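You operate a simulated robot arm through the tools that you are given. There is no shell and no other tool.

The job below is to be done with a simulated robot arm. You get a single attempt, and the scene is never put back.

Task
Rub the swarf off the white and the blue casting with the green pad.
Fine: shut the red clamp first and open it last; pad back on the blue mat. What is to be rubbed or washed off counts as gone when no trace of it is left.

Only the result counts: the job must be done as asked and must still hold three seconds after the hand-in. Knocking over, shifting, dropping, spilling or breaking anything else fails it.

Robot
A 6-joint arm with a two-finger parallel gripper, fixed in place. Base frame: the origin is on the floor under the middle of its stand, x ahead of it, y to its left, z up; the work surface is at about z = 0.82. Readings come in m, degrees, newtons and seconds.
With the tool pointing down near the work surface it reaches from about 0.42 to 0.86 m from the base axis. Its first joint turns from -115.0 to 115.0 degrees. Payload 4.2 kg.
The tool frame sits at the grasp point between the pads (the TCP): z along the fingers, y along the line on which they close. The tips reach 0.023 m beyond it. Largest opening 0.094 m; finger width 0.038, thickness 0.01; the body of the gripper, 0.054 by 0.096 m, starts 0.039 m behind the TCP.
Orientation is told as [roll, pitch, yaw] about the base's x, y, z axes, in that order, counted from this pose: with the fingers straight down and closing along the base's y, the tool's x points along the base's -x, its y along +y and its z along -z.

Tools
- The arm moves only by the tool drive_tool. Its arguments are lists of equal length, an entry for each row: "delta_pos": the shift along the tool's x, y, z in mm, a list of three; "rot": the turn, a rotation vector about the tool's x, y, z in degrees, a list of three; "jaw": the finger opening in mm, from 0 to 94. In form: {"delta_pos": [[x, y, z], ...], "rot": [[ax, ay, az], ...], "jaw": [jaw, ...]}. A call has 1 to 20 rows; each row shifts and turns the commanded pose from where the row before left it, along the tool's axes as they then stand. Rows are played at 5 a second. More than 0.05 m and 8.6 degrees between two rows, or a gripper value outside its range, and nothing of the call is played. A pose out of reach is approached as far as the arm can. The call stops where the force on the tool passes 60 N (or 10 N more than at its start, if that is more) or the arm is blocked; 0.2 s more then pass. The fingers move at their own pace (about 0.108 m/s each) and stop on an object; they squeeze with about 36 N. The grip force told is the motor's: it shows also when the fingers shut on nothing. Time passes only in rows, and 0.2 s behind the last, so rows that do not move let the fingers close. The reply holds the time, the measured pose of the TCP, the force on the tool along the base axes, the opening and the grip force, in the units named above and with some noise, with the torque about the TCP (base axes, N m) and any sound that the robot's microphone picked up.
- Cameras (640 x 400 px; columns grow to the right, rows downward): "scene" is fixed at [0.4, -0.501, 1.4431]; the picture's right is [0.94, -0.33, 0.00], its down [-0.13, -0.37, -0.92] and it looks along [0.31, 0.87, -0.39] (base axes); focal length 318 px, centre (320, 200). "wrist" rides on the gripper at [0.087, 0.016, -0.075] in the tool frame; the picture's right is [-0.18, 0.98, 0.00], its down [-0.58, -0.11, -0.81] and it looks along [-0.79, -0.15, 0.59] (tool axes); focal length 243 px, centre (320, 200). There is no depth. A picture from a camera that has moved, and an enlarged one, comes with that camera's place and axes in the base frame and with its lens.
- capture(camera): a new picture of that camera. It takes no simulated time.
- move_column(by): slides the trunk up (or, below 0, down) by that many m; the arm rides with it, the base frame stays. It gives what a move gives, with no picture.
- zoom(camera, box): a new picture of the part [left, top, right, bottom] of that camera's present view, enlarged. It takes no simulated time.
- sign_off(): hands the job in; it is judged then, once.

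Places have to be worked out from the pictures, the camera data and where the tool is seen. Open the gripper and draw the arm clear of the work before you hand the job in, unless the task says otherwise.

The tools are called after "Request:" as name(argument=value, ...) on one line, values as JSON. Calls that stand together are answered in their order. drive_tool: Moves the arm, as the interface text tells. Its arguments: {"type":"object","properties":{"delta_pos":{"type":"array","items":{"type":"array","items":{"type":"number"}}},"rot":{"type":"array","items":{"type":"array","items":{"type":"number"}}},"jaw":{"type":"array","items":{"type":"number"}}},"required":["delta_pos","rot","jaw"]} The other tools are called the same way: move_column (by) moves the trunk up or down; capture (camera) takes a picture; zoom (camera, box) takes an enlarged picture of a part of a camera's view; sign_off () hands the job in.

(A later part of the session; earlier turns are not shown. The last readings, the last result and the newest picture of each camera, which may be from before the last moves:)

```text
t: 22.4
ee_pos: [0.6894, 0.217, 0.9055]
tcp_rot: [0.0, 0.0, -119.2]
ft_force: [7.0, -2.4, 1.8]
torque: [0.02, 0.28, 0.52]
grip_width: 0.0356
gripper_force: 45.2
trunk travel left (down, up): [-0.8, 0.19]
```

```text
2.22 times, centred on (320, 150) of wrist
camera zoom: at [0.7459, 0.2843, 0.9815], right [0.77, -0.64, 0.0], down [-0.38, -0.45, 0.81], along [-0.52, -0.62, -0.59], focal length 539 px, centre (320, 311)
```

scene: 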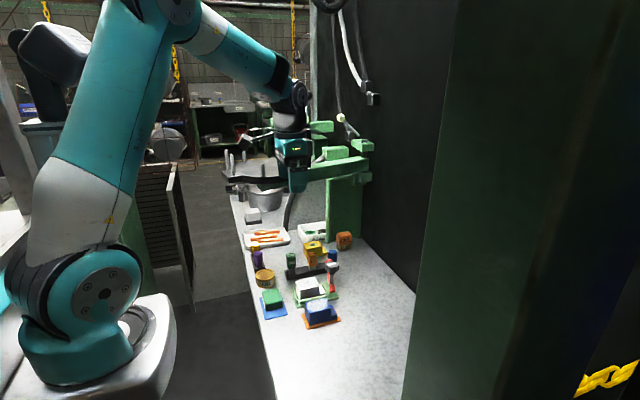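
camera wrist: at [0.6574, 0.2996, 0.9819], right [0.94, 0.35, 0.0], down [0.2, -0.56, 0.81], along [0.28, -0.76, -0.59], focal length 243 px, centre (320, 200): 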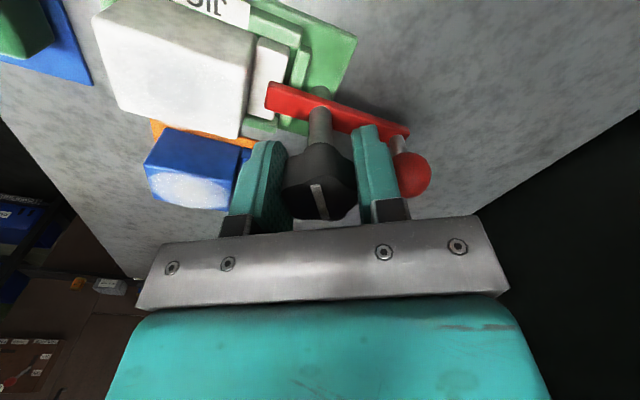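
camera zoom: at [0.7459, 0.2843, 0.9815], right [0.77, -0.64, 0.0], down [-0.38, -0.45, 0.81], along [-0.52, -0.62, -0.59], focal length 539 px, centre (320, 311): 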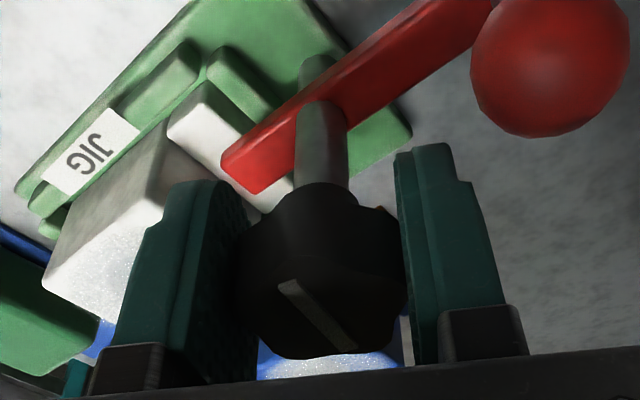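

The torque rose to 0.5 N·m and the white mark, now along y, stopped following the fingers, so the knob hit its stop at about 90° clockwise. I release with a small opening (the ball is near), and rise straight up.

Request:
drive_tool(delta_pos=[[0, 0, 0], [0, 0, 0], [0, 0, -20], [0, 0, -35], [0, 0, -45]], rot=[[0, 0, 0], [0, 0, 0], [0, 0, 0], [0, 0, 0], [0, 0, 0]], jaw=[44, 44, 44, 44, 44])

Request:
zoom(camera="scene", box=[300, 255, 350, 305])

Request:
capture(camera="wrist")

```text
t: 23.6
ee_pos: [0.689, 0.2154, 1.0051]
tcp_rot: [-0.2, -0.1, -119.1]
ft_force: [0.5, -0.2, 0.1]
torque: [-0.03, 0.0, 0.01]
grip_width: 0.0438
gripper_force: 0.0
trunk travel left (down, up): [-0.8, 0.19]
```

```text
8.00 times, centred on (325, 280) of scene
camera zoom: at [0.4, -0.501, 1.4431], right [0.94, -0.33, 0.0], down [-0.13, -0.37, -0.92], along [0.31, 0.87, -0.39], focal length 2548 px, centre (280, -440)
```

zoom: 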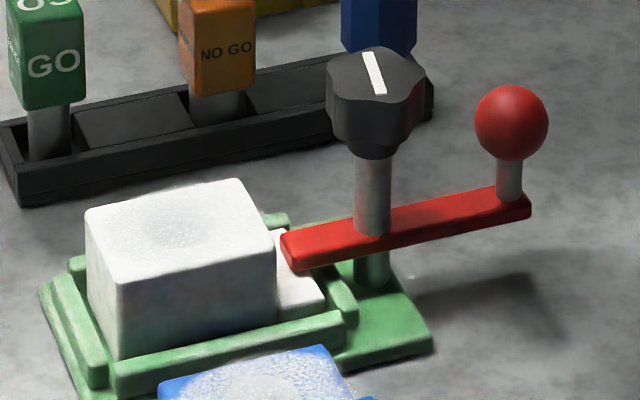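

```text
taken
camera wrist: at [0.7456, 0.2848, 1.0802], right [0.77, -0.64, 0.0], down [-0.38, -0.45, 0.81], along [-0.52, -0.62, -0.59], focal length 243 px, centre (320, 200)
```

wrist: 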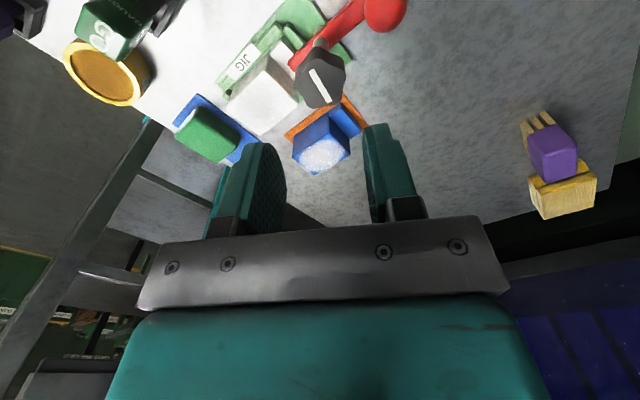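

The mark now points along y and the bar rests straight over the foot: the clamp is shut and tightened. Next I unwind the wrist to yaw 0 and move to look at the pad.

Request:
drive_tool(delta_pos=[[0, 0, -5], [0, 0, 0], [0, 0, 0], [0, 0, 0], [0, 0, 0], [0, 0, 0], [0, 0, 0], [0, 0, 0], [0, 0, 0], [0, 0, 0], [0, 0, 0], [0, 0, 0], [0, 0, 0], [0, 0, 0], [42, -6, 0], [42, -6, 0], [42, -6, 0], [42, -6, 0]], rot=[[0, 0, -8.5], [0, 0, -8.5], [0, 0, -8.5], [0, 0, -8.5], [0, 0, -8.5], [0, 0, -8.5], [0, 0, -8.5], [0, 0, -8.5], [0, 0, -8.5], [0, 0, -8.5], [0, 0, -8.5], [0, 0, -8.5], [0, 0, -8.5], [0, 0, -8.5], [0, 0, 0], [0, 0, 0], [0, 0, 0], [0, 0, 0]], jaw=[44, 44, 44, 44, 44, 44, 44, 44, 44, 44, 44, 44, 44, 44, 60, 60, 60, 60])

Request:
capture(camera="wrist")

Request:
zoom(camera="wrist", box=[160, 0, 480, 160])

Request:
zoom(camera="scene", box=[245, 275, 305, 325])

```text
t: 27.4
ee_pos: [0.5212, 0.1921, 1.0115]
tcp_rot: [-0.1, 0.0, -0.1]
ft_force: [0.5, 0.5, -0.9]
torque: [0.02, 0.02, 0.0]
grip_width: 0.0598
gripper_force: 0.0
trunk travel left (down, up): [-0.8, 0.19]
```

```text
taken
camera wrist: at [0.435, 0.209, 1.0869], right [0.19, 0.98, 0.0], down [0.58, -0.11, 0.81], along [0.79, -0.15, -0.59], focal length 243 px, centre (320, 200)
```

wrist: 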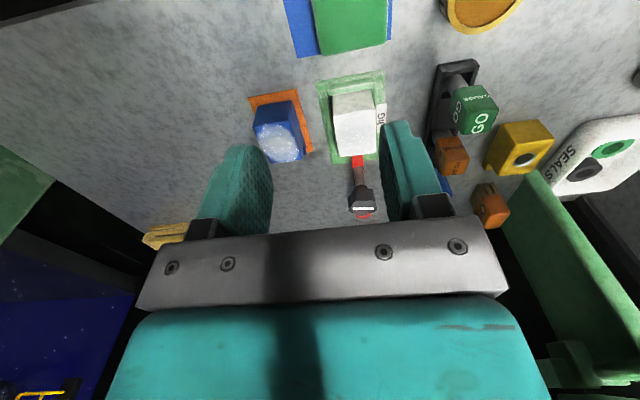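

```text
2.00 times, centred on (320, 80) of wrist
camera zoom: at [0.435, 0.209, 1.0869], right [0.19, 0.98, 0.0], down [0.58, -0.11, 0.81], along [0.79, -0.15, -0.59], focal length 485 px, centre (320, 440)
```

zoom: 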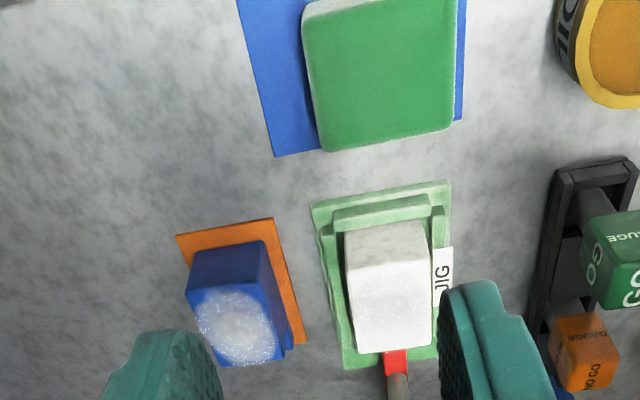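

```text
8.00 times, centred on (275, 300) of scene
camera zoom: at [0.4, -0.501, 1.4431], right [0.94, -0.33, 0.0], down [-0.13, -0.37, -0.92], along [0.31, 0.87, -0.39], focal length 2548 px, centre (680, -600)
```

zoom: 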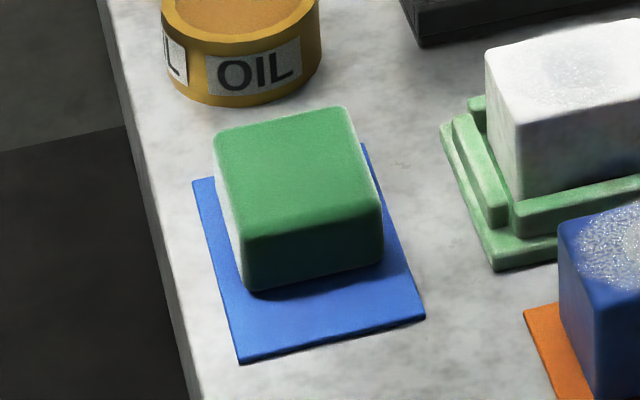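

The pad is about 51 × 58 × 25 mm, centred near (0.512, 0.221), standing on the blue mat; the white casting's top spans x 0.587–0.645, y 0.19–0.233 at z ≈ 0.87. I zoom on both castings to get their outlines and the swarf extents.

Request:
zoom(camera="scene", box=[290, 270, 350, 330])

Request:
zoom(camera="scene", box=[295, 270, 330, 300])

Request:
zoom(camera="wrist", box=[240, 80, 400, 190])

```text
6.67 times, centred on (320, 300) of scene
camera zoom: at [0.4, -0.501, 1.4431], right [0.94, -0.33, 0.0], down [-0.13, -0.37, -0.92], along [0.31, 0.87, -0.39], focal length 2124 px, centre (320, -467)
```

zoom: 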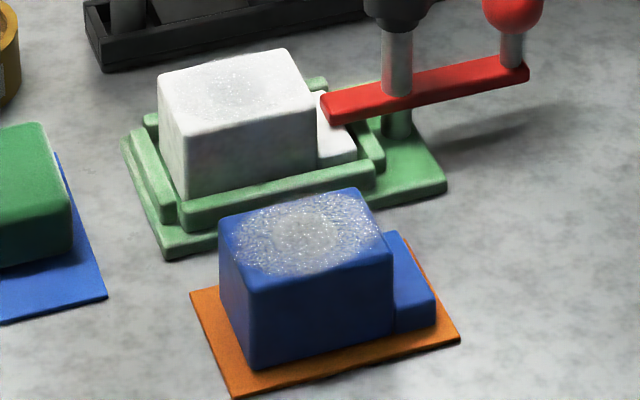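

```text
13.33 times, centred on (312, 285) of scene
camera zoom: at [0.4, -0.501, 1.4431], right [0.94, -0.33, 0.0], down [-0.13, -0.37, -0.92], along [0.31, 0.87, -0.39], focal length 4247 px, centre (420, -933)
```

zoom: 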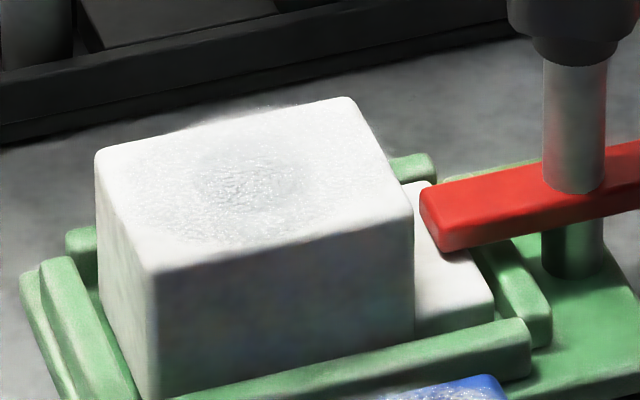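

```text
3.64 times, centred on (320, 135) of wrist
camera zoom: at [0.435, 0.209, 1.0869], right [0.19, 0.98, 0.0], down [0.58, -0.11, 0.81], along [0.79, -0.15, -0.59], focal length 882 px, centre (320, 436)
```

zoom: 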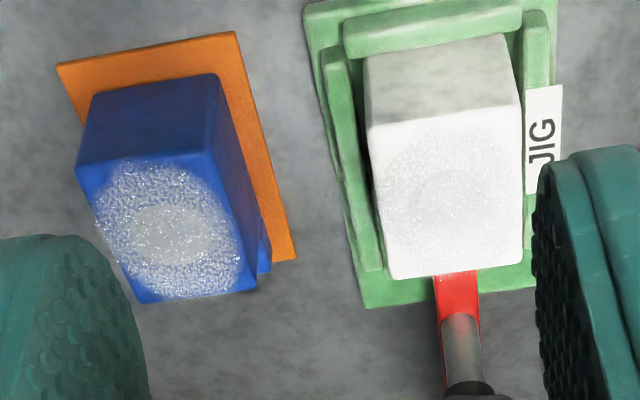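

The blue casting's top spans x 0.588–0.647, y 0.106–0.148 at z ≈ 0.861, with an oval swarf patch on each top. I move over the pad with the jaw at 80 mm and descend partway to check alignment.

Request:
drive_tool(delta_pos=[[9, 29, 0], [0, 0, 40], [0, 0, 40], [0, 0, 30]], rot=[[0, 0, 0], [0, 0, 0], [0, 0, 0], [0, 0, 0]], jaw=[80, 80, 80, 80])

Request:
capture(camera="wrist")

Request:
zoom(camera="scene", box=[235, 260, 315, 330])

```text
t: 28.4
ee_pos: [0.5125, 0.2217, 0.9015]
tcp_rot: [0.0, 0.0, -0.1]
ft_force: [-0.2, 0.0, -0.2]
torque: [0.04, -0.02, -0.02]
grip_width: 0.08
gripper_force: 0.1
trunk travel left (down, up): [-0.8, 0.19]
```

```text
taken
camera wrist: at [0.4261, 0.2392, 0.9766], right [0.19, 0.98, 0.0], down [0.58, -0.11, 0.81], along [0.79, -0.15, -0.59], focal length 243 px, centre (320, 200)
```

wrist: 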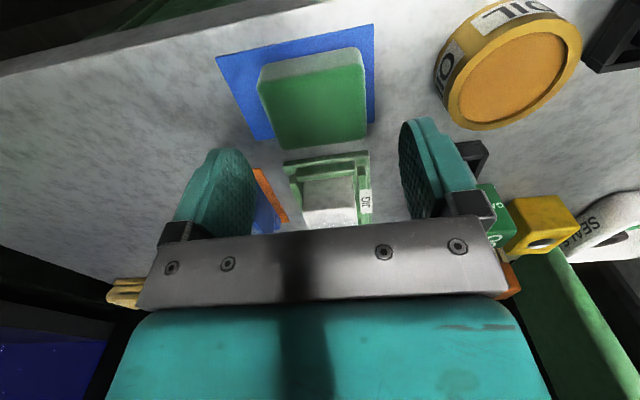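

```text
5.71 times, centred on (275, 295) of scene
camera zoom: at [0.4, -0.501, 1.4431], right [0.94, -0.33, 0.0], down [-0.13, -0.37, -0.92], along [0.31, 0.87, -0.39], focal length 1820 px, centre (577, -343)
```

zoom: 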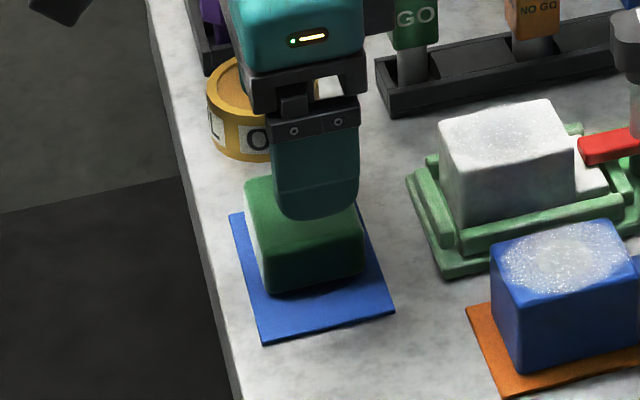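

The pad's centre comes out at (0.5116, 0.221), matching the tool. I descend to TCP z ≈ 0.854 and close on its upper part.

Request:
drive_tool(delta_pos=[[0, 0, 20], [0, 0, 15], [0, 0, 12], [0, 0, 0], [0, 0, 0], [0, 0, 0]], rot=[[0, 0, 0], [0, 0, 0], [0, 0, 0], [0, 0, 0], [0, 0, 0], [0, 0, 0]], jaw=[80, 80, 80, 45, 45, 45])

Request:
capture(camera="wrist")

Request:
zoom(camera="scene", box=[235, 260, 315, 330])

```text
t: 29.8
ee_pos: [0.5124, 0.2224, 0.8551]
tcp_rot: [0.0, 0.1, -0.1]
ft_force: [-0.1, -0.2, 0.4]
torque: [0.02, 0.02, -0.02]
grip_width: 0.0593
gripper_force: 35.6
trunk travel left (down, up): [-0.8, 0.19]
```

```text
taken
camera wrist: at [0.4259, 0.2388, 0.9297], right [0.18, 0.98, 0.0], down [0.58, -0.11, 0.81], along [0.79, -0.15, -0.59], focal length 243 px, centre (320, 200)
```

wrist: 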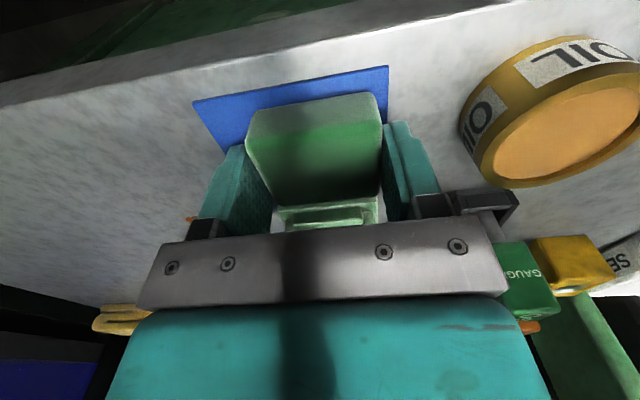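

```text
5.71 times, centred on (275, 295) of scene
camera zoom: at [0.4, -0.501, 1.4431], right [0.94, -0.33, 0.0], down [-0.13, -0.37, -0.92], along [0.31, 0.87, -0.39], focal length 1820 px, centre (577, -343)
```

zoom: 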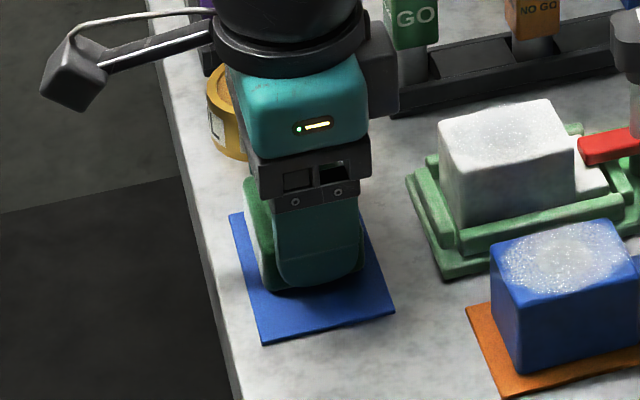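

The pad is gripped (59.3 mm, 36 N). I lift it 85 mm and carry it above the white casting.

Request:
drive_tool(delta_pos=[[0, 0, -15], [0, 0, -35], [0, 0, -40], [-35, -3, 0], [-35, -4, 0], [-33, -4, 0], [0, 0, 0]], rot=[[0, 0, 0], [0, 0, 0], [0, 0, 0], [0, 0, 0], [0, 0, 0], [0, 0, 0], [0, 0, 0]], jaw=[45, 45, 45, 45, 45, 45, 45])

Request:
capture(camera="wrist")

Request:
zoom(camera="scene", box=[270, 245, 350, 325])

```text
t: 31.4
ee_pos: [0.6159, 0.2103, 0.9443]
tcp_rot: [0.0, 0.0, 0.0]
ft_force: [-0.2, 0.0, -0.3]
torque: [0.0, 0.0, 0.02]
grip_width: 0.0592
gripper_force: 35.6
trunk travel left (down, up): [-0.8, 0.19]
```

```text
taken
camera wrist: at [0.529, 0.2272, 1.0196], right [0.18, 0.98, 0.0], down [0.58, -0.11, 0.81], along [0.79, -0.15, -0.59], focal length 243 px, centre (320, 200)
```

wrist: 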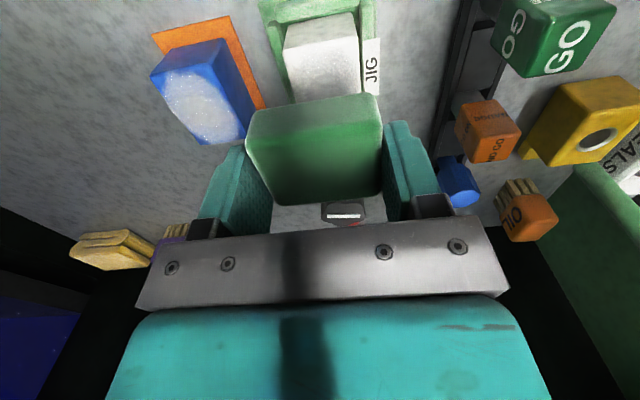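

```text
5.00 times, centred on (310, 285) of scene
camera zoom: at [0.4, -0.501, 1.4431], right [0.94, -0.33, 0.0], down [-0.13, -0.37, -0.92], along [0.31, 0.87, -0.39], focal length 1593 px, centre (370, -225)
```

zoom: 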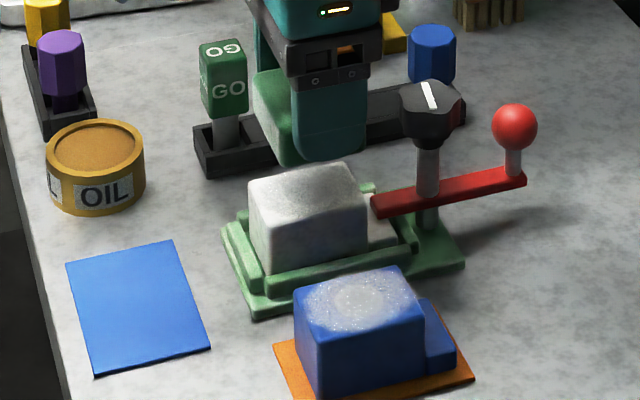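

The pad hangs level about 40 mm above the white casting. I lower it most of the way and then feel for contact in small steps.

Request:
drive_tool(delta_pos=[[0, 0, 20], [0, 0, 14], [0, 0, 3], [0, 0, 0]], rot=[[0, 0, 0], [0, 0, 0], [0, 0, 0], [0, 0, 0]], jaw=[45, 45, 45, 45])

Request:
zoom(camera="scene", box=[285, 255, 335, 305])

```text
t: 32.4
ee_pos: [0.616, 0.2103, 0.908]
tcp_rot: [0.0, 0.0, -0.1]
ft_force: [0.2, 0.4, -0.2]
torque: [0.01, 0.03, -0.02]
grip_width: 0.0589
gripper_force: 36.1
trunk travel left (down, up): [-0.8, 0.19]
```

```text
8.00 times, centred on (310, 280) of scene
camera zoom: at [0.4, -0.501, 1.4431], right [0.94, -0.33, 0.0], down [-0.13, -0.37, -0.92], along [0.31, 0.87, -0.39], focal length 2548 px, centre (400, -440)
```

zoom: 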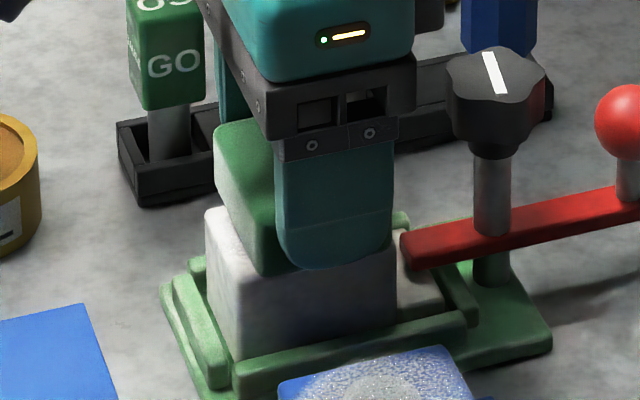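

No contact yet at TCP z 0.908; I lower another few millimetres in 1.5 mm steps.

Request:
drive_tool(delta_pos=[[0, 0, 1.5], [0, 0, 1.5], [0, 0, 1.5], [0, 0, 0]], rot=[[0, 0, 0], [0, 0, 0], [0, 0, 0], [0, 0, 0]], jaw=[45, 45, 45, 45])

```text
t: 33.4
ee_pos: [0.6138, 0.2099, 0.9029]
tcp_rot: [0.0, 0.0, 0.0]
ft_force: [0.4, 0.8, 0.1]
torque: [0.01, 0.04, 0.0]
grip_width: 0.0593
gripper_force: 36.2
trunk travel left (down, up): [-0.8, 0.19]
```

Request:
drive_tool(delta_pos=[[0, 0, 1], [0, 0, 1], [0, 0, 0]], rot=[[0, 0, 0], [0, 0, 0], [0, 0, 0]], jaw=[45, 45, 45])

```text
t: 34.2
ee_pos: [0.6149, 0.2108, 0.9015]
tcp_rot: [0.1, 0.0, -0.1]
ft_force: [-0.9, -0.3, 3.5]
torque: [-0.06, 0.05, -0.03]
grip_width: 0.0589
gripper_force: 35.7
trunk travel left (down, up): [-0.8, 0.19]
```

Contact at TCP z ≈ 0.9015 with 3.5 N. I press 0.8 mm more and rub back and forth in x with three y lanes over the white top.

Request:
drive_tool(delta_pos=[[0, 0, 0.8], [-7, 0, 0], [-7, 0, 0], [8, 0, 0], [8, 0, 0], [8, 0, 0], [8, 0, 0], [0, 7, 0], [-8, 0, 0], [-8, 0, 0], [-8, 0, 0], [-8, 0, 0], [0, -7, 0], [0, -7, 0], [8, 0, 0], [8, 0, 0], [8, 0, 0], [8, 0, 0], [0, 7, 0], [-8, 0, 0]], rot=[[0, 0, 0], [0, 0, 0], [0, 0, 0], [0, 0, 0], [0, 0, 0], [0, 0, 0], [0, 0, 0], [0, 0, 0], [0, 0, 0], [0, 0, 0], [0, 0, 0], [0, 0, 0], [0, 0, 0], [0, 0, 0], [0, 0, 0], [0, 0, 0], [0, 0, 0], [0, 0, 0], [0, 0, 0], [0, 0, 0]], jaw=[45, 45, 45, 45, 45, 45, 45, 45, 45, 45, 45, 45, 45, 45, 45, 45, 45, 45, 45, 45])

Request:
zoom(camera="scene", box=[285, 255, 335, 305])

Request:
capture(camera="wrist")

```text
t: 38.4
ee_pos: [0.6046, 0.2114, 0.9006]
tcp_rot: [0.0, 0.1, 0.0]
ft_force: [-2.9, -0.2, 5.4]
torque: [0.05, 0.0, 0.04]
grip_width: 0.0594
gripper_force: 35.7
trunk travel left (down, up): [-0.8, 0.19]
```

```text
8.00 times, centred on (310, 280) of scene
camera zoom: at [0.4, -0.501, 1.4431], right [0.94, -0.33, 0.0], down [-0.13, -0.37, -0.92], along [0.31, 0.87, -0.39], focal length 2548 px, centre (400, -440)
```

zoom: 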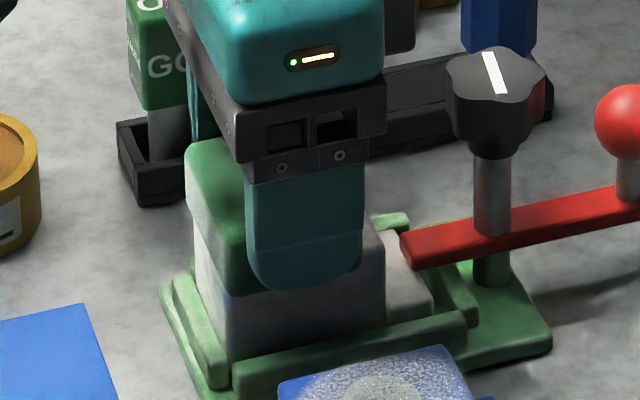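

```text
taken
camera wrist: at [0.5182, 0.2281, 0.9759], right [0.18, 0.98, 0.0], down [0.58, -0.11, 0.81], along [0.79, -0.15, -0.59], focal length 243 px, centre (320, 200)
```

wrist: 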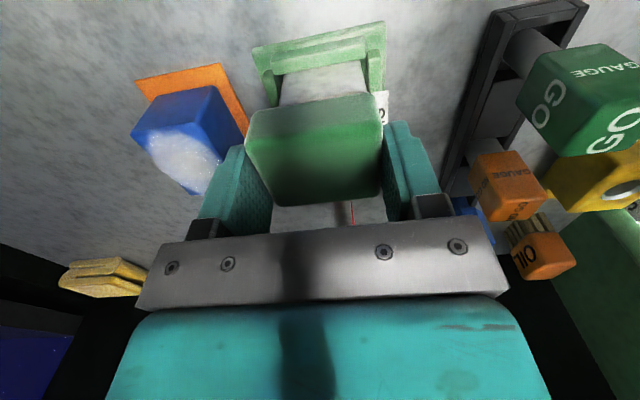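

Rubbing worked with about 5 N normal force and the casting stayed put. I lift the pad and move aside to inspect the white top.

Request:
drive_tool(delta_pos=[[0, 0, -10], [0, 0, -40], [40, 0, 0], [40, 0, 0], [0, 0, 0]], rot=[[0, 0, 0], [0, 0, 0], [0, 0, 0], [0, 0, 0], [0, 0, 0]], jaw=[45, 45, 45, 45, 45])

Request:
zoom(camera="scene", box=[295, 270, 330, 300])

Request:
capture(camera="wrist")

```text
t: 39.6
ee_pos: [0.5254, 0.2094, 0.9518]
tcp_rot: [-0.1, -0.1, -0.1]
ft_force: [0.7, 0.7, -0.1]
torque: [0.01, 0.03, 0.02]
grip_width: 0.059
gripper_force: 36.4
trunk travel left (down, up): [-0.8, 0.19]
```

```text
13.33 times, centred on (312, 285) of scene
camera zoom: at [0.4, -0.501, 1.4431], right [0.94, -0.33, 0.0], down [-0.13, -0.37, -0.92], along [0.31, 0.87, -0.39], focal length 4247 px, centre (420, -933)
```

zoom: 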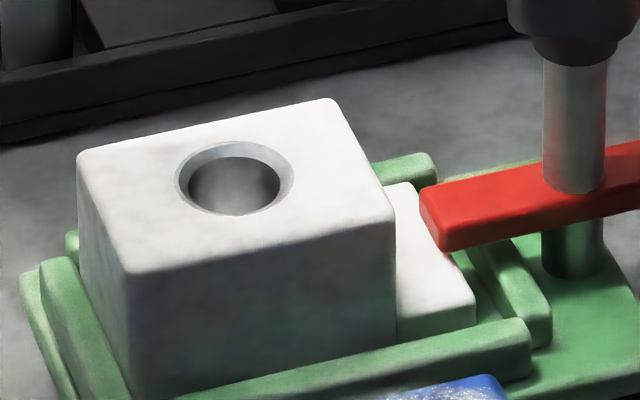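

```text
taken
camera wrist: at [0.4387, 0.2277, 1.0264], right [0.19, 0.98, 0.0], down [0.58, -0.11, 0.81], along [0.79, -0.15, -0.59], focal length 243 px, centre (320, 200)
```

wrist: 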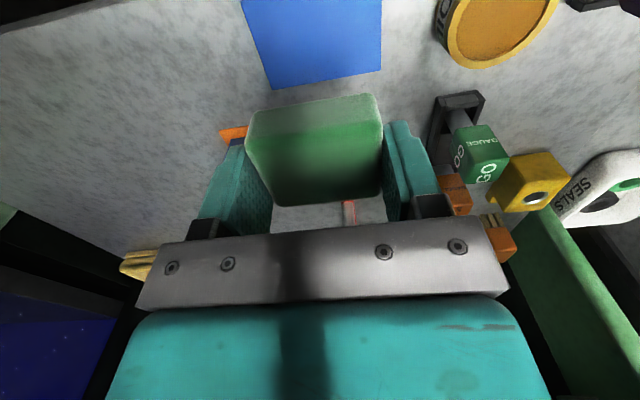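

The white top is completely clean now (a bore has appeared), though the casting settled about 4 mm toward −x within the jig's slack. Since the blue casting is unclamped I'll use a very light force there; I carry the pad above it and lower it near contact.

Request:
drive_tool(delta_pos=[[-31, -27, 0], [-31, -27, 0], [-30, -28, 0], [0, 0, 25], [0, 0, 20], [0, 0, 0]], rot=[[0, 0, 0], [0, 0, 0], [0, 0, 0], [0, 0, 0], [0, 0, 0], [0, 0, 0]], jaw=[45, 45, 45, 45, 45, 45])

Request:
zoom(camera="scene", box=[285, 265, 355, 335])

Request:
capture(camera="wrist")

```text
t: 41.0
ee_pos: [0.6166, 0.1278, 0.9058]
tcp_rot: [0.0, -0.1, -0.1]
ft_force: [-0.2, -0.1, -0.4]
torque: [0.02, 0.01, 0.0]
grip_width: 0.0592
gripper_force: 36.3
trunk travel left (down, up): [-0.8, 0.19]
```

```text
5.71 times, centred on (320, 300) of scene
camera zoom: at [0.4, -0.501, 1.4431], right [0.94, -0.33, 0.0], down [-0.13, -0.37, -0.92], along [0.31, 0.87, -0.39], focal length 1820 px, centre (320, -371)
```

zoom: 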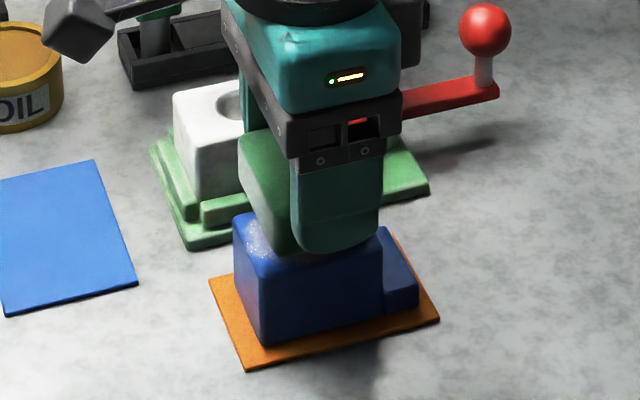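

```text
taken
camera wrist: at [0.5303, 0.1454, 0.9801], right [0.19, 0.98, 0.0], down [0.58, -0.11, 0.81], along [0.79, -0.15, -0.59], focal length 243 px, centre (320, 200)
```

wrist: 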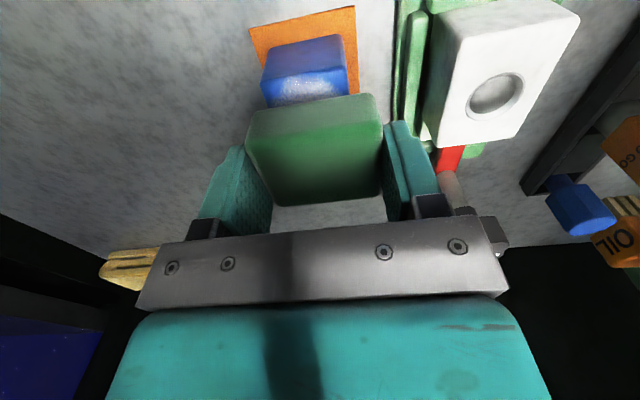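

The white top is spotless from this angle too, and the pad hovers over the blue casting. I lower in small steps to find contact.

Request:
drive_tool(delta_pos=[[0, 0, 4], [0, 0, 3], [0, 0, 2], [0, 0, 0]], rot=[[0, 0, 0], [0, 0, 0], [0, 0, 0], [0, 0, 0]], jaw=[45, 45, 45, 45])

```text
t: 42.0
ee_pos: [0.6176, 0.1282, 0.8967]
tcp_rot: [0.1, 0.1, -0.2]
ft_force: [-0.1, -0.4, -0.3]
torque: [0.05, -0.02, -0.03]
grip_width: 0.0592
gripper_force: 36.5
trunk travel left (down, up): [-0.8, 0.19]
```

Request:
drive_tool(delta_pos=[[0, 0, 1], [0, 0, 1], [0, 0, 0]], rot=[[0, 0, 0], [0, 0, 0], [0, 0, 0]], jaw=[45, 45, 45])

```text
t: 42.8
ee_pos: [0.6168, 0.1281, 0.8957]
tcp_rot: [0.1, -0.2, -0.1]
ft_force: [-1.3, -2.6, 17.6]
torque: [-0.21, 0.24, 0.0]
grip_width: 0.0589
gripper_force: 36.0
trunk travel left (down, up): [-0.8, 0.19]
```

Contact came sooner and stiffer (17.6 N); I back off 1.4 mm to get a light force before any sliding.

Request:
drive_tool(delta_pos=[[0, 0, -1.4], [0, 0, 0]], rot=[[0, 0, 0], [0, 0, 0]], jaw=[45, 45])

```text
t: 43.4
ee_pos: [0.6176, 0.1292, 0.8958]
tcp_rot: [0.1, 0.1, -0.2]
ft_force: [2.3, 0.7, 4.1]
torque: [-0.02, -0.04, 0.04]
grip_width: 0.059
gripper_force: 35.8
trunk travel left (down, up): [-0.8, 0.19]
```

Now 4 N. I make a short, slow trial stroke of ±6 mm in x and check that the blue casting does not shift.

Request:
drive_tool(delta_pos=[[-3, 0, 0], [-3, 0, 0], [3, 0, 0], [3, 0, 0], [3, 0, 0], [3, 0, 0], [-3, 0, 0], [-3, 0, 0]], rot=[[0, 0, 0], [0, 0, 0], [0, 0, 0], [0, 0, 0], [0, 0, 0], [0, 0, 0], [0, 0, 0], [0, 0, 0]], jaw=[45, 45, 45, 45, 45, 45, 45, 45])

Request:
zoom(camera="scene", box=[285, 265, 355, 335])

```text
t: 45.2
ee_pos: [0.6154, 0.1278, 0.8972]
tcp_rot: [0.0, 0.0, -0.1]
ft_force: [0.8, -1.1, 0.0]
torque: [0.04, 0.02, -0.01]
grip_width: 0.0589
gripper_force: 36.0
trunk travel left (down, up): [-0.8, 0.19]
```

```text
5.71 times, centred on (320, 300) of scene
camera zoom: at [0.4, -0.501, 1.4431], right [0.94, -0.33, 0.0], down [-0.13, -0.37, -0.92], along [0.31, 0.87, -0.39], focal length 1820 px, centre (320, -371)
```

zoom: 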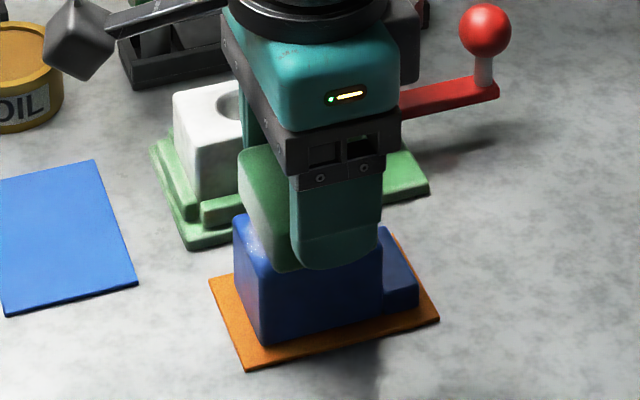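

The casting has not moved, but contact became marginal. I press 0.5 mm more and read the force.

Request:
drive_tool(delta_pos=[[0, 0, 0.5], [0, 0, 0]], rot=[[0, 0, 0], [0, 0, 0]], jaw=[45, 45])

```text
t: 45.8
ee_pos: [0.6178, 0.1288, 0.8965]
tcp_rot: [-0.1, 0.0, 0.0]
ft_force: [-1.3, -0.1, 4.0]
torque: [-0.02, 0.06, 0.02]
grip_width: 0.0592
gripper_force: 36.3
trunk travel left (down, up): [-0.8, 0.19]
```

4 N again. I run a slow ±12 mm rubbing pattern on the blue top.

Request:
drive_tool(delta_pos=[[-4, 0, 0], [-4, 0, 0], [-4, 0, 0], [4, 0, 0], [4, 0, 0], [4, 0, 0], [4, 0, 0], [4, 0, 0], [4, 0, 0], [0, 3, 0], [0, 3, 0], [-4, 0, 0], [-4, 0, 0], [-4, 0, 0], [-4, 0, 0], [-4, 0, 0], [-4, 0, 0]], rot=[[0, 0, 0], [0, 0, 0], [0, 0, 0], [0, 0, 0], [0, 0, 0], [0, 0, 0], [0, 0, 0], [0, 0, 0], [0, 0, 0], [0, 0, 0], [0, 0, 0], [0, 0, 0], [0, 0, 0], [0, 0, 0], [0, 0, 0], [0, 0, 0], [0, 0, 0]], jaw=[45, 45, 45, 45, 45, 45, 45, 45, 45, 45, 45, 45, 45, 45, 45, 45, 45])

Request:
zoom(camera="scene", box=[285, 265, 355, 335])

Request:
zoom(camera="wrist", box=[220, 0, 420, 125])

```text
t: 49.4
ee_pos: [0.63, 0.1347, 0.8962]
tcp_rot: [0.0, 0.0, -0.1]
ft_force: [-1.0, 0.0, -0.1]
torque: [0.01, -0.01, 0.0]
grip_width: 0.0591
gripper_force: 36.0
trunk travel left (down, up): [-0.8, 0.19]
```

```text
5.71 times, centred on (320, 300) of scene
camera zoom: at [0.4, -0.501, 1.4431], right [0.94, -0.33, 0.0], down [-0.13, -0.37, -0.92], along [0.31, 0.87, -0.39], focal length 1820 px, centre (320, -371)
```

zoom: 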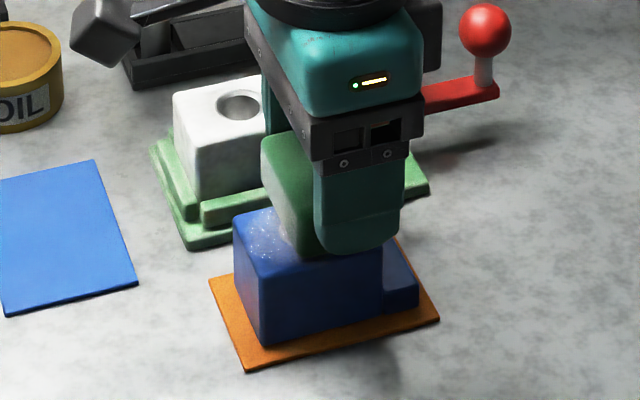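

```text
3.20 times, centred on (320, 62) of wrist
camera zoom: at [0.543, 0.1513, 0.9708], right [0.18, 0.98, 0.0], down [0.58, -0.11, 0.81], along [0.79, -0.15, -0.59], focal length 776 px, centre (320, 640)
```

zoom: 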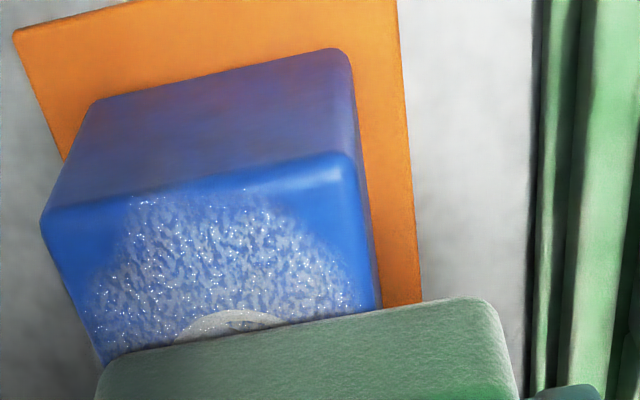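

Swarf remains – the pad lost contact during the slide. I go back to the centre and press a bit more firmly, reading the force.

Request:
drive_tool(delta_pos=[[4, 0, 0], [4, 0, 0], [4, 0, 0], [0, -3, 0], [0, -3, 0], [0, 0, 0.6], [0, 0, 0]], rot=[[0, 0, 0], [0, 0, 0], [0, 0, 0], [0, 0, 0], [0, 0, 0], [0, 0, 0], [0, 0, 0]], jaw=[45, 45, 45, 45, 45, 45, 45])

```text
t: 51.0
ee_pos: [0.6179, 0.1305, 0.8959]
tcp_rot: [0.1, -0.1, 0.0]
ft_force: [0.6, 3.4, 13.8]
torque: [-0.06, 0.17, 0.0]
grip_width: 0.0591
gripper_force: 36.0
trunk travel left (down, up): [-0.8, 0.19]
```

13.8 N at the centre is too much; I back off 0.4 mm and stroke +6 mm in x, reading the force at the end.

Request:
drive_tool(delta_pos=[[0, 0, -0.4], [-3, 0, 0], [-3, 0, 0]], rot=[[0, 0, 0], [0, 0, 0], [0, 0, 0]], jaw=[45, 45, 45])

```text
t: 51.8
ee_pos: [0.6208, 0.1282, 0.8949]
tcp_rot: [0.0, 0.1, 0.1]
ft_force: [-12.1, 0.4, 23.1]
torque: [0.07, 0.26, 0.01]
grip_width: 0.0592
gripper_force: 35.7
trunk travel left (down, up): [-0.8, 0.19]
```

Force rose to 23 N with 12 N drag – too much. I lift 1 mm at once and check whether the casting shifted.

Request:
drive_tool(delta_pos=[[0, 0, -1.5], [0, 0, 0]], rot=[[0, 0, 0], [0, 0, 0]], jaw=[45, 45])

Request:
zoom(camera="scene", box=[285, 265, 355, 335])

Request:
zoom(camera="wrist", box=[220, 0, 420, 125])

```text
t: 52.4
ee_pos: [0.6232, 0.1271, 0.8963]
tcp_rot: [0.0, 0.0, -0.2]
ft_force: [-0.3, 0.4, -0.6]
torque: [-0.01, 0.01, -0.02]
grip_width: 0.0589
gripper_force: 36.0
trunk travel left (down, up): [-0.8, 0.19]
```

```text
5.71 times, centred on (320, 300) of scene
camera zoom: at [0.4, -0.501, 1.4431], right [0.94, -0.33, 0.0], down [-0.13, -0.37, -0.92], along [0.31, 0.87, -0.39], focal length 1820 px, centre (320, -371)
```

zoom: 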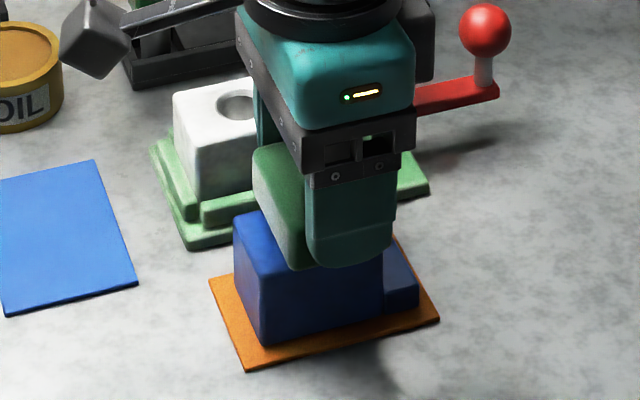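

```text
3.20 times, centred on (320, 62) of wrist
camera zoom: at [0.5369, 0.145, 0.9706], right [0.19, 0.98, 0.0], down [0.58, -0.11, 0.81], along [0.79, -0.15, -0.59], focal length 776 px, centre (320, 640)
```

zoom: 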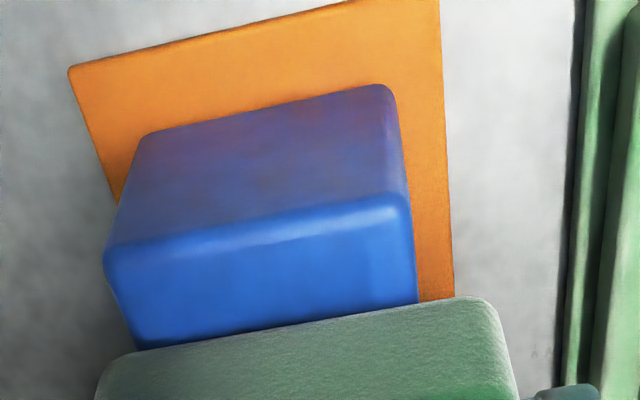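

The visible part of the blue top is now clean and the casting's corner is exactly where it was. I lift the pad and move away to inspect the whole top.

Request:
drive_tool(delta_pos=[[0, 0, -10], [0, 0, -40], [35, 25, 0], [35, 25, 0], [35, 25, 0], [0, 0, 0]], rot=[[0, 0, 0], [0, 0, 0], [0, 0, 0], [0, 0, 0], [0, 0, 0], [0, 0, 0]], jaw=[45, 45, 45, 45, 45, 45])

Request:
zoom(camera="scene", box=[295, 270, 345, 330])

Request:
zoom(camera="scene", box=[300, 290, 340, 320])

Request:
zoom(camera="scene", box=[292, 270, 332, 300])

Request:
capture(camera="wrist")

```text
t: 53.8
ee_pos: [0.5176, 0.2042, 0.9461]
tcp_rot: [0.0, -0.1, -0.1]
ft_force: [0.6, 0.4, -0.9]
torque: [0.0, -0.01, 0.02]
grip_width: 0.059
gripper_force: 36.4
trunk travel left (down, up): [-0.8, 0.19]
```

```text
6.67 times, centred on (320, 300) of scene
camera zoom: at [0.4, -0.501, 1.4431], right [0.94, -0.33, 0.0], down [-0.13, -0.37, -0.92], along [0.31, 0.87, -0.39], focal length 2124 px, centre (320, -467)
```

zoom: 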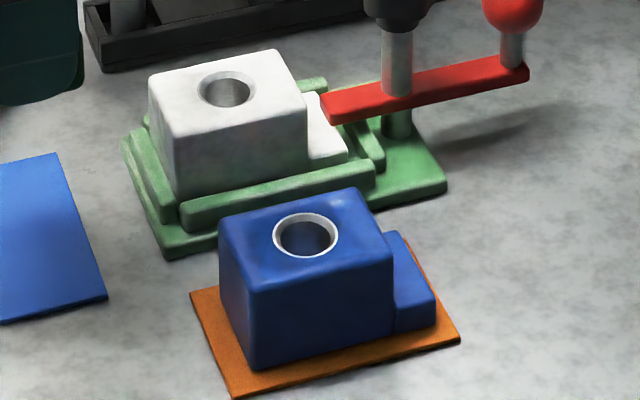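

```text
13.33 times, centred on (320, 305) of scene
camera zoom: at [0.4, -0.501, 1.4431], right [0.94, -0.33, 0.0], down [-0.13, -0.37, -0.92], along [0.31, 0.87, -0.39], focal length 4247 px, centre (320, -1200)
```

zoom: 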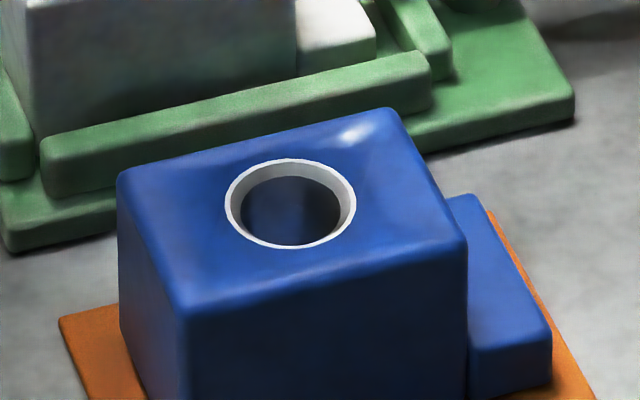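

```text
13.33 times, centred on (312, 285) of scene
camera zoom: at [0.4, -0.501, 1.4431], right [0.94, -0.33, 0.0], down [-0.13, -0.37, -0.92], along [0.31, 0.87, -0.39], focal length 4247 px, centre (427, -933)
```

zoom: 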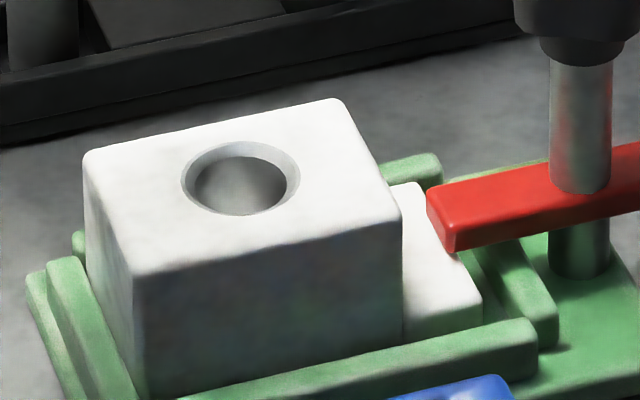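

```text
taken
camera wrist: at [0.4312, 0.2214, 1.0217], right [0.19, 0.98, 0.0], down [0.58, -0.11, 0.81], along [0.79, -0.15, -0.59], focal length 243 px, centre (320, 200)
```

wrist: 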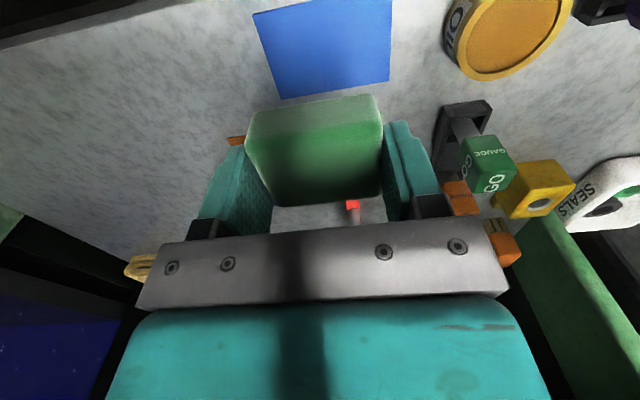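

Both tops are fully clean, and the blue casting is exactly where it was. The white one sits about 4 mm toward −x in its jig slack, so while still clamped I'll gently nudge it back with the soft pad's side; I position the pad beside its −x face.

Request:
drive_tool(delta_pos=[[-17, 7, 0], [0, 0, 30], [0, 0, 26], [-6, 0, 0], [0, 0, 0]], rot=[[0, 0, 0], [0, 0, 0], [0, 0, 0], [0, 0, 0], [0, 0, 0]], jaw=[45, 45, 45, 45, 45])

Request:
zoom(camera="scene", box=[270, 265, 330, 310])

Request:
capture(camera="wrist")

```text
t: 55.0
ee_pos: [0.5416, 0.2096, 0.8915]
tcp_rot: [-0.1, 0.0, -0.1]
ft_force: [0.4, -0.2, -2.1]
torque: [0.02, 0.02, 0.0]
grip_width: 0.0591
gripper_force: 35.9
trunk travel left (down, up): [-0.8, 0.19]
```

```text
8.89 times, centred on (300, 288) of scene
camera zoom: at [0.4, -0.501, 1.4431], right [0.94, -0.33, 0.0], down [-0.13, -0.37, -0.92], along [0.31, 0.87, -0.39], focal length 2832 px, centre (498, -578)
```

zoom: 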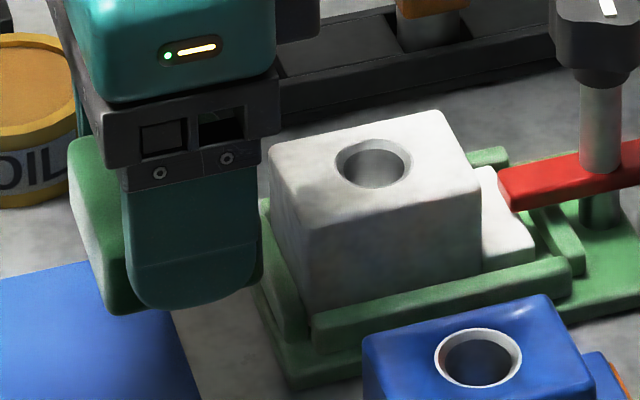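

```text
taken
camera wrist: at [0.4551, 0.2273, 0.9654], right [0.19, 0.98, 0.0], down [0.58, -0.11, 0.81], along [0.79, -0.15, -0.59], focal length 243 px, centre (320, 200)
```

wrist: 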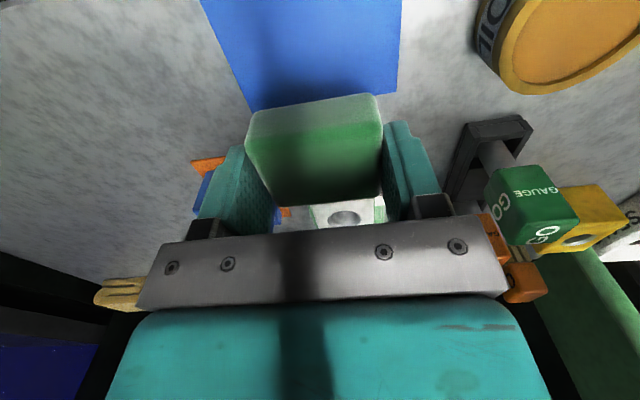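

The pad is level with the upper part of the casting's −x face, still clear of it. I approach in small steps.

Request:
drive_tool(delta_pos=[[-5, 0, 0], [-4, 0, 0], [-3, 0, 0], [0, 0, 0]], rot=[[0, 0, 0], [0, 0, 0], [0, 0, 0], [0, 0, 0]], jaw=[45, 45, 45, 45])

Request:
zoom(camera="scene", box=[270, 265, 330, 310])

```text
t: 56.0
ee_pos: [0.5548, 0.2106, 0.8912]
tcp_rot: [0.1, 0.0, -0.1]
ft_force: [-0.4, -0.2, -0.4]
torque: [0.02, 0.0, 0.01]
grip_width: 0.0591
gripper_force: 35.5
trunk travel left (down, up): [-0.8, 0.19]
```

```text
8.89 times, centred on (300, 288) of scene
camera zoom: at [0.4, -0.501, 1.4431], right [0.94, -0.33, 0.0], down [-0.13, -0.37, -0.92], along [0.31, 0.87, -0.39], focal length 2832 px, centre (498, -578)
```

zoom: 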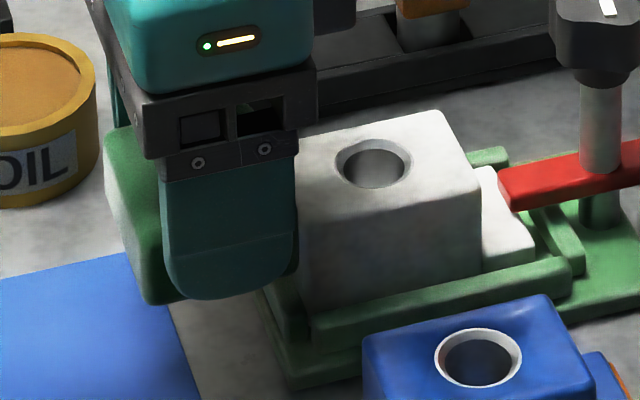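

Still no contact force at x 0.555. I continue in 1 mm steps.

Request:
drive_tool(delta_pos=[[-1, 0, 0], [-1, 0, 0], [-1, 0, 0], [0, 0, 0]], rot=[[0, 0, 0], [0, 0, 0], [0, 0, 0], [0, 0, 0]], jaw=[45, 45, 45, 45])

Request:
zoom(camera="scene", box=[270, 265, 330, 310])

```text
t: 57.0
ee_pos: [0.5564, 0.2105, 0.8906]
tcp_rot: [-0.1, 0.0, -0.2]
ft_force: [-0.5, -0.4, -0.2]
torque: [-0.03, 0.03, -0.02]
grip_width: 0.0589
gripper_force: 35.8
trunk travel left (down, up): [-0.8, 0.19]
```

```text
8.89 times, centred on (300, 288) of scene
camera zoom: at [0.4, -0.501, 1.4431], right [0.94, -0.33, 0.0], down [-0.13, -0.37, -0.92], along [0.31, 0.87, -0.39], focal length 2832 px, centre (498, -578)
```

zoom: 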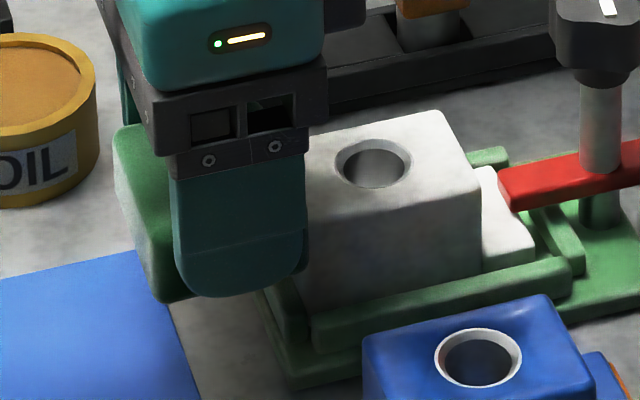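

Request:
drive_tool(delta_pos=[[-1, 0, 0], [-1, 0, 0], [-1, 0, 0], [0, 0, 0]], rot=[[0, 0, 0], [0, 0, 0], [0, 0, 0], [0, 0, 0]], jaw=[45, 45, 45, 45])

Request:
zoom(camera="scene", box=[270, 265, 330, 310])

```text
t: 58.0
ee_pos: [0.5595, 0.2103, 0.8921]
tcp_rot: [-0.1, -0.1, -0.1]
ft_force: [-1.1, -0.3, -0.1]
torque: [-0.04, 0.02, 0.0]
grip_width: 0.0591
gripper_force: 36.3
trunk travel left (down, up): [-0.8, 0.19]
```

```text
8.89 times, centred on (300, 288) of scene
camera zoom: at [0.4, -0.501, 1.4431], right [0.94, -0.33, 0.0], down [-0.13, -0.37, -0.92], along [0.31, 0.87, -0.39], focal length 2832 px, centre (498, -578)
```

zoom: 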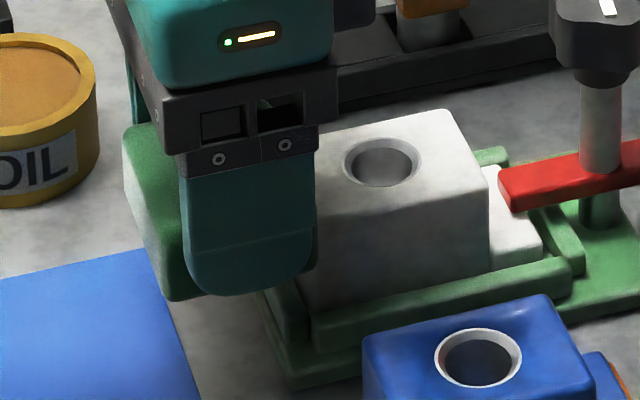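

The casting slides easily with about 1 N and has come back roughly 3 mm. One more millimetre brings it to its original place.

Request:
drive_tool(delta_pos=[[-1, 0, 0], [0, 0, 0]], rot=[[0, 0, 0], [0, 0, 0]], jaw=[45, 45])

Request:
zoom(camera="scene", box=[295, 270, 330, 300])

```text
t: 58.6
ee_pos: [0.5594, 0.2103, 0.891]
tcp_rot: [-0.1, 0.0, 0.0]
ft_force: [-1.5, 0.6, 0.0]
torque: [-0.01, 0.07, 0.02]
grip_width: 0.059
gripper_force: 35.3
trunk travel left (down, up): [-0.8, 0.19]
```

```text
13.33 times, centred on (312, 285) of scene
camera zoom: at [0.4, -0.501, 1.4431], right [0.94, -0.33, 0.0], down [-0.13, -0.37, -0.92], along [0.31, 0.87, -0.39], focal length 4247 px, centre (420, -933)
```

zoom: 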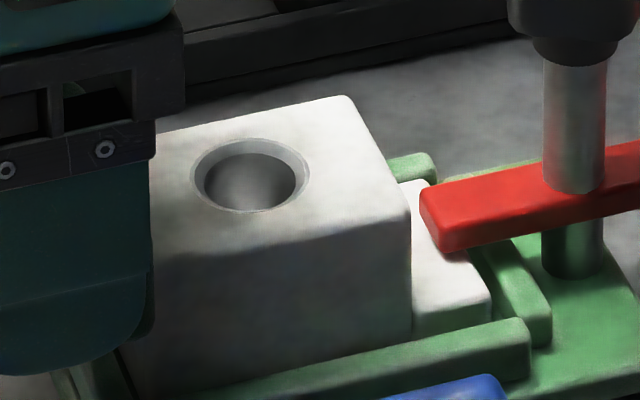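

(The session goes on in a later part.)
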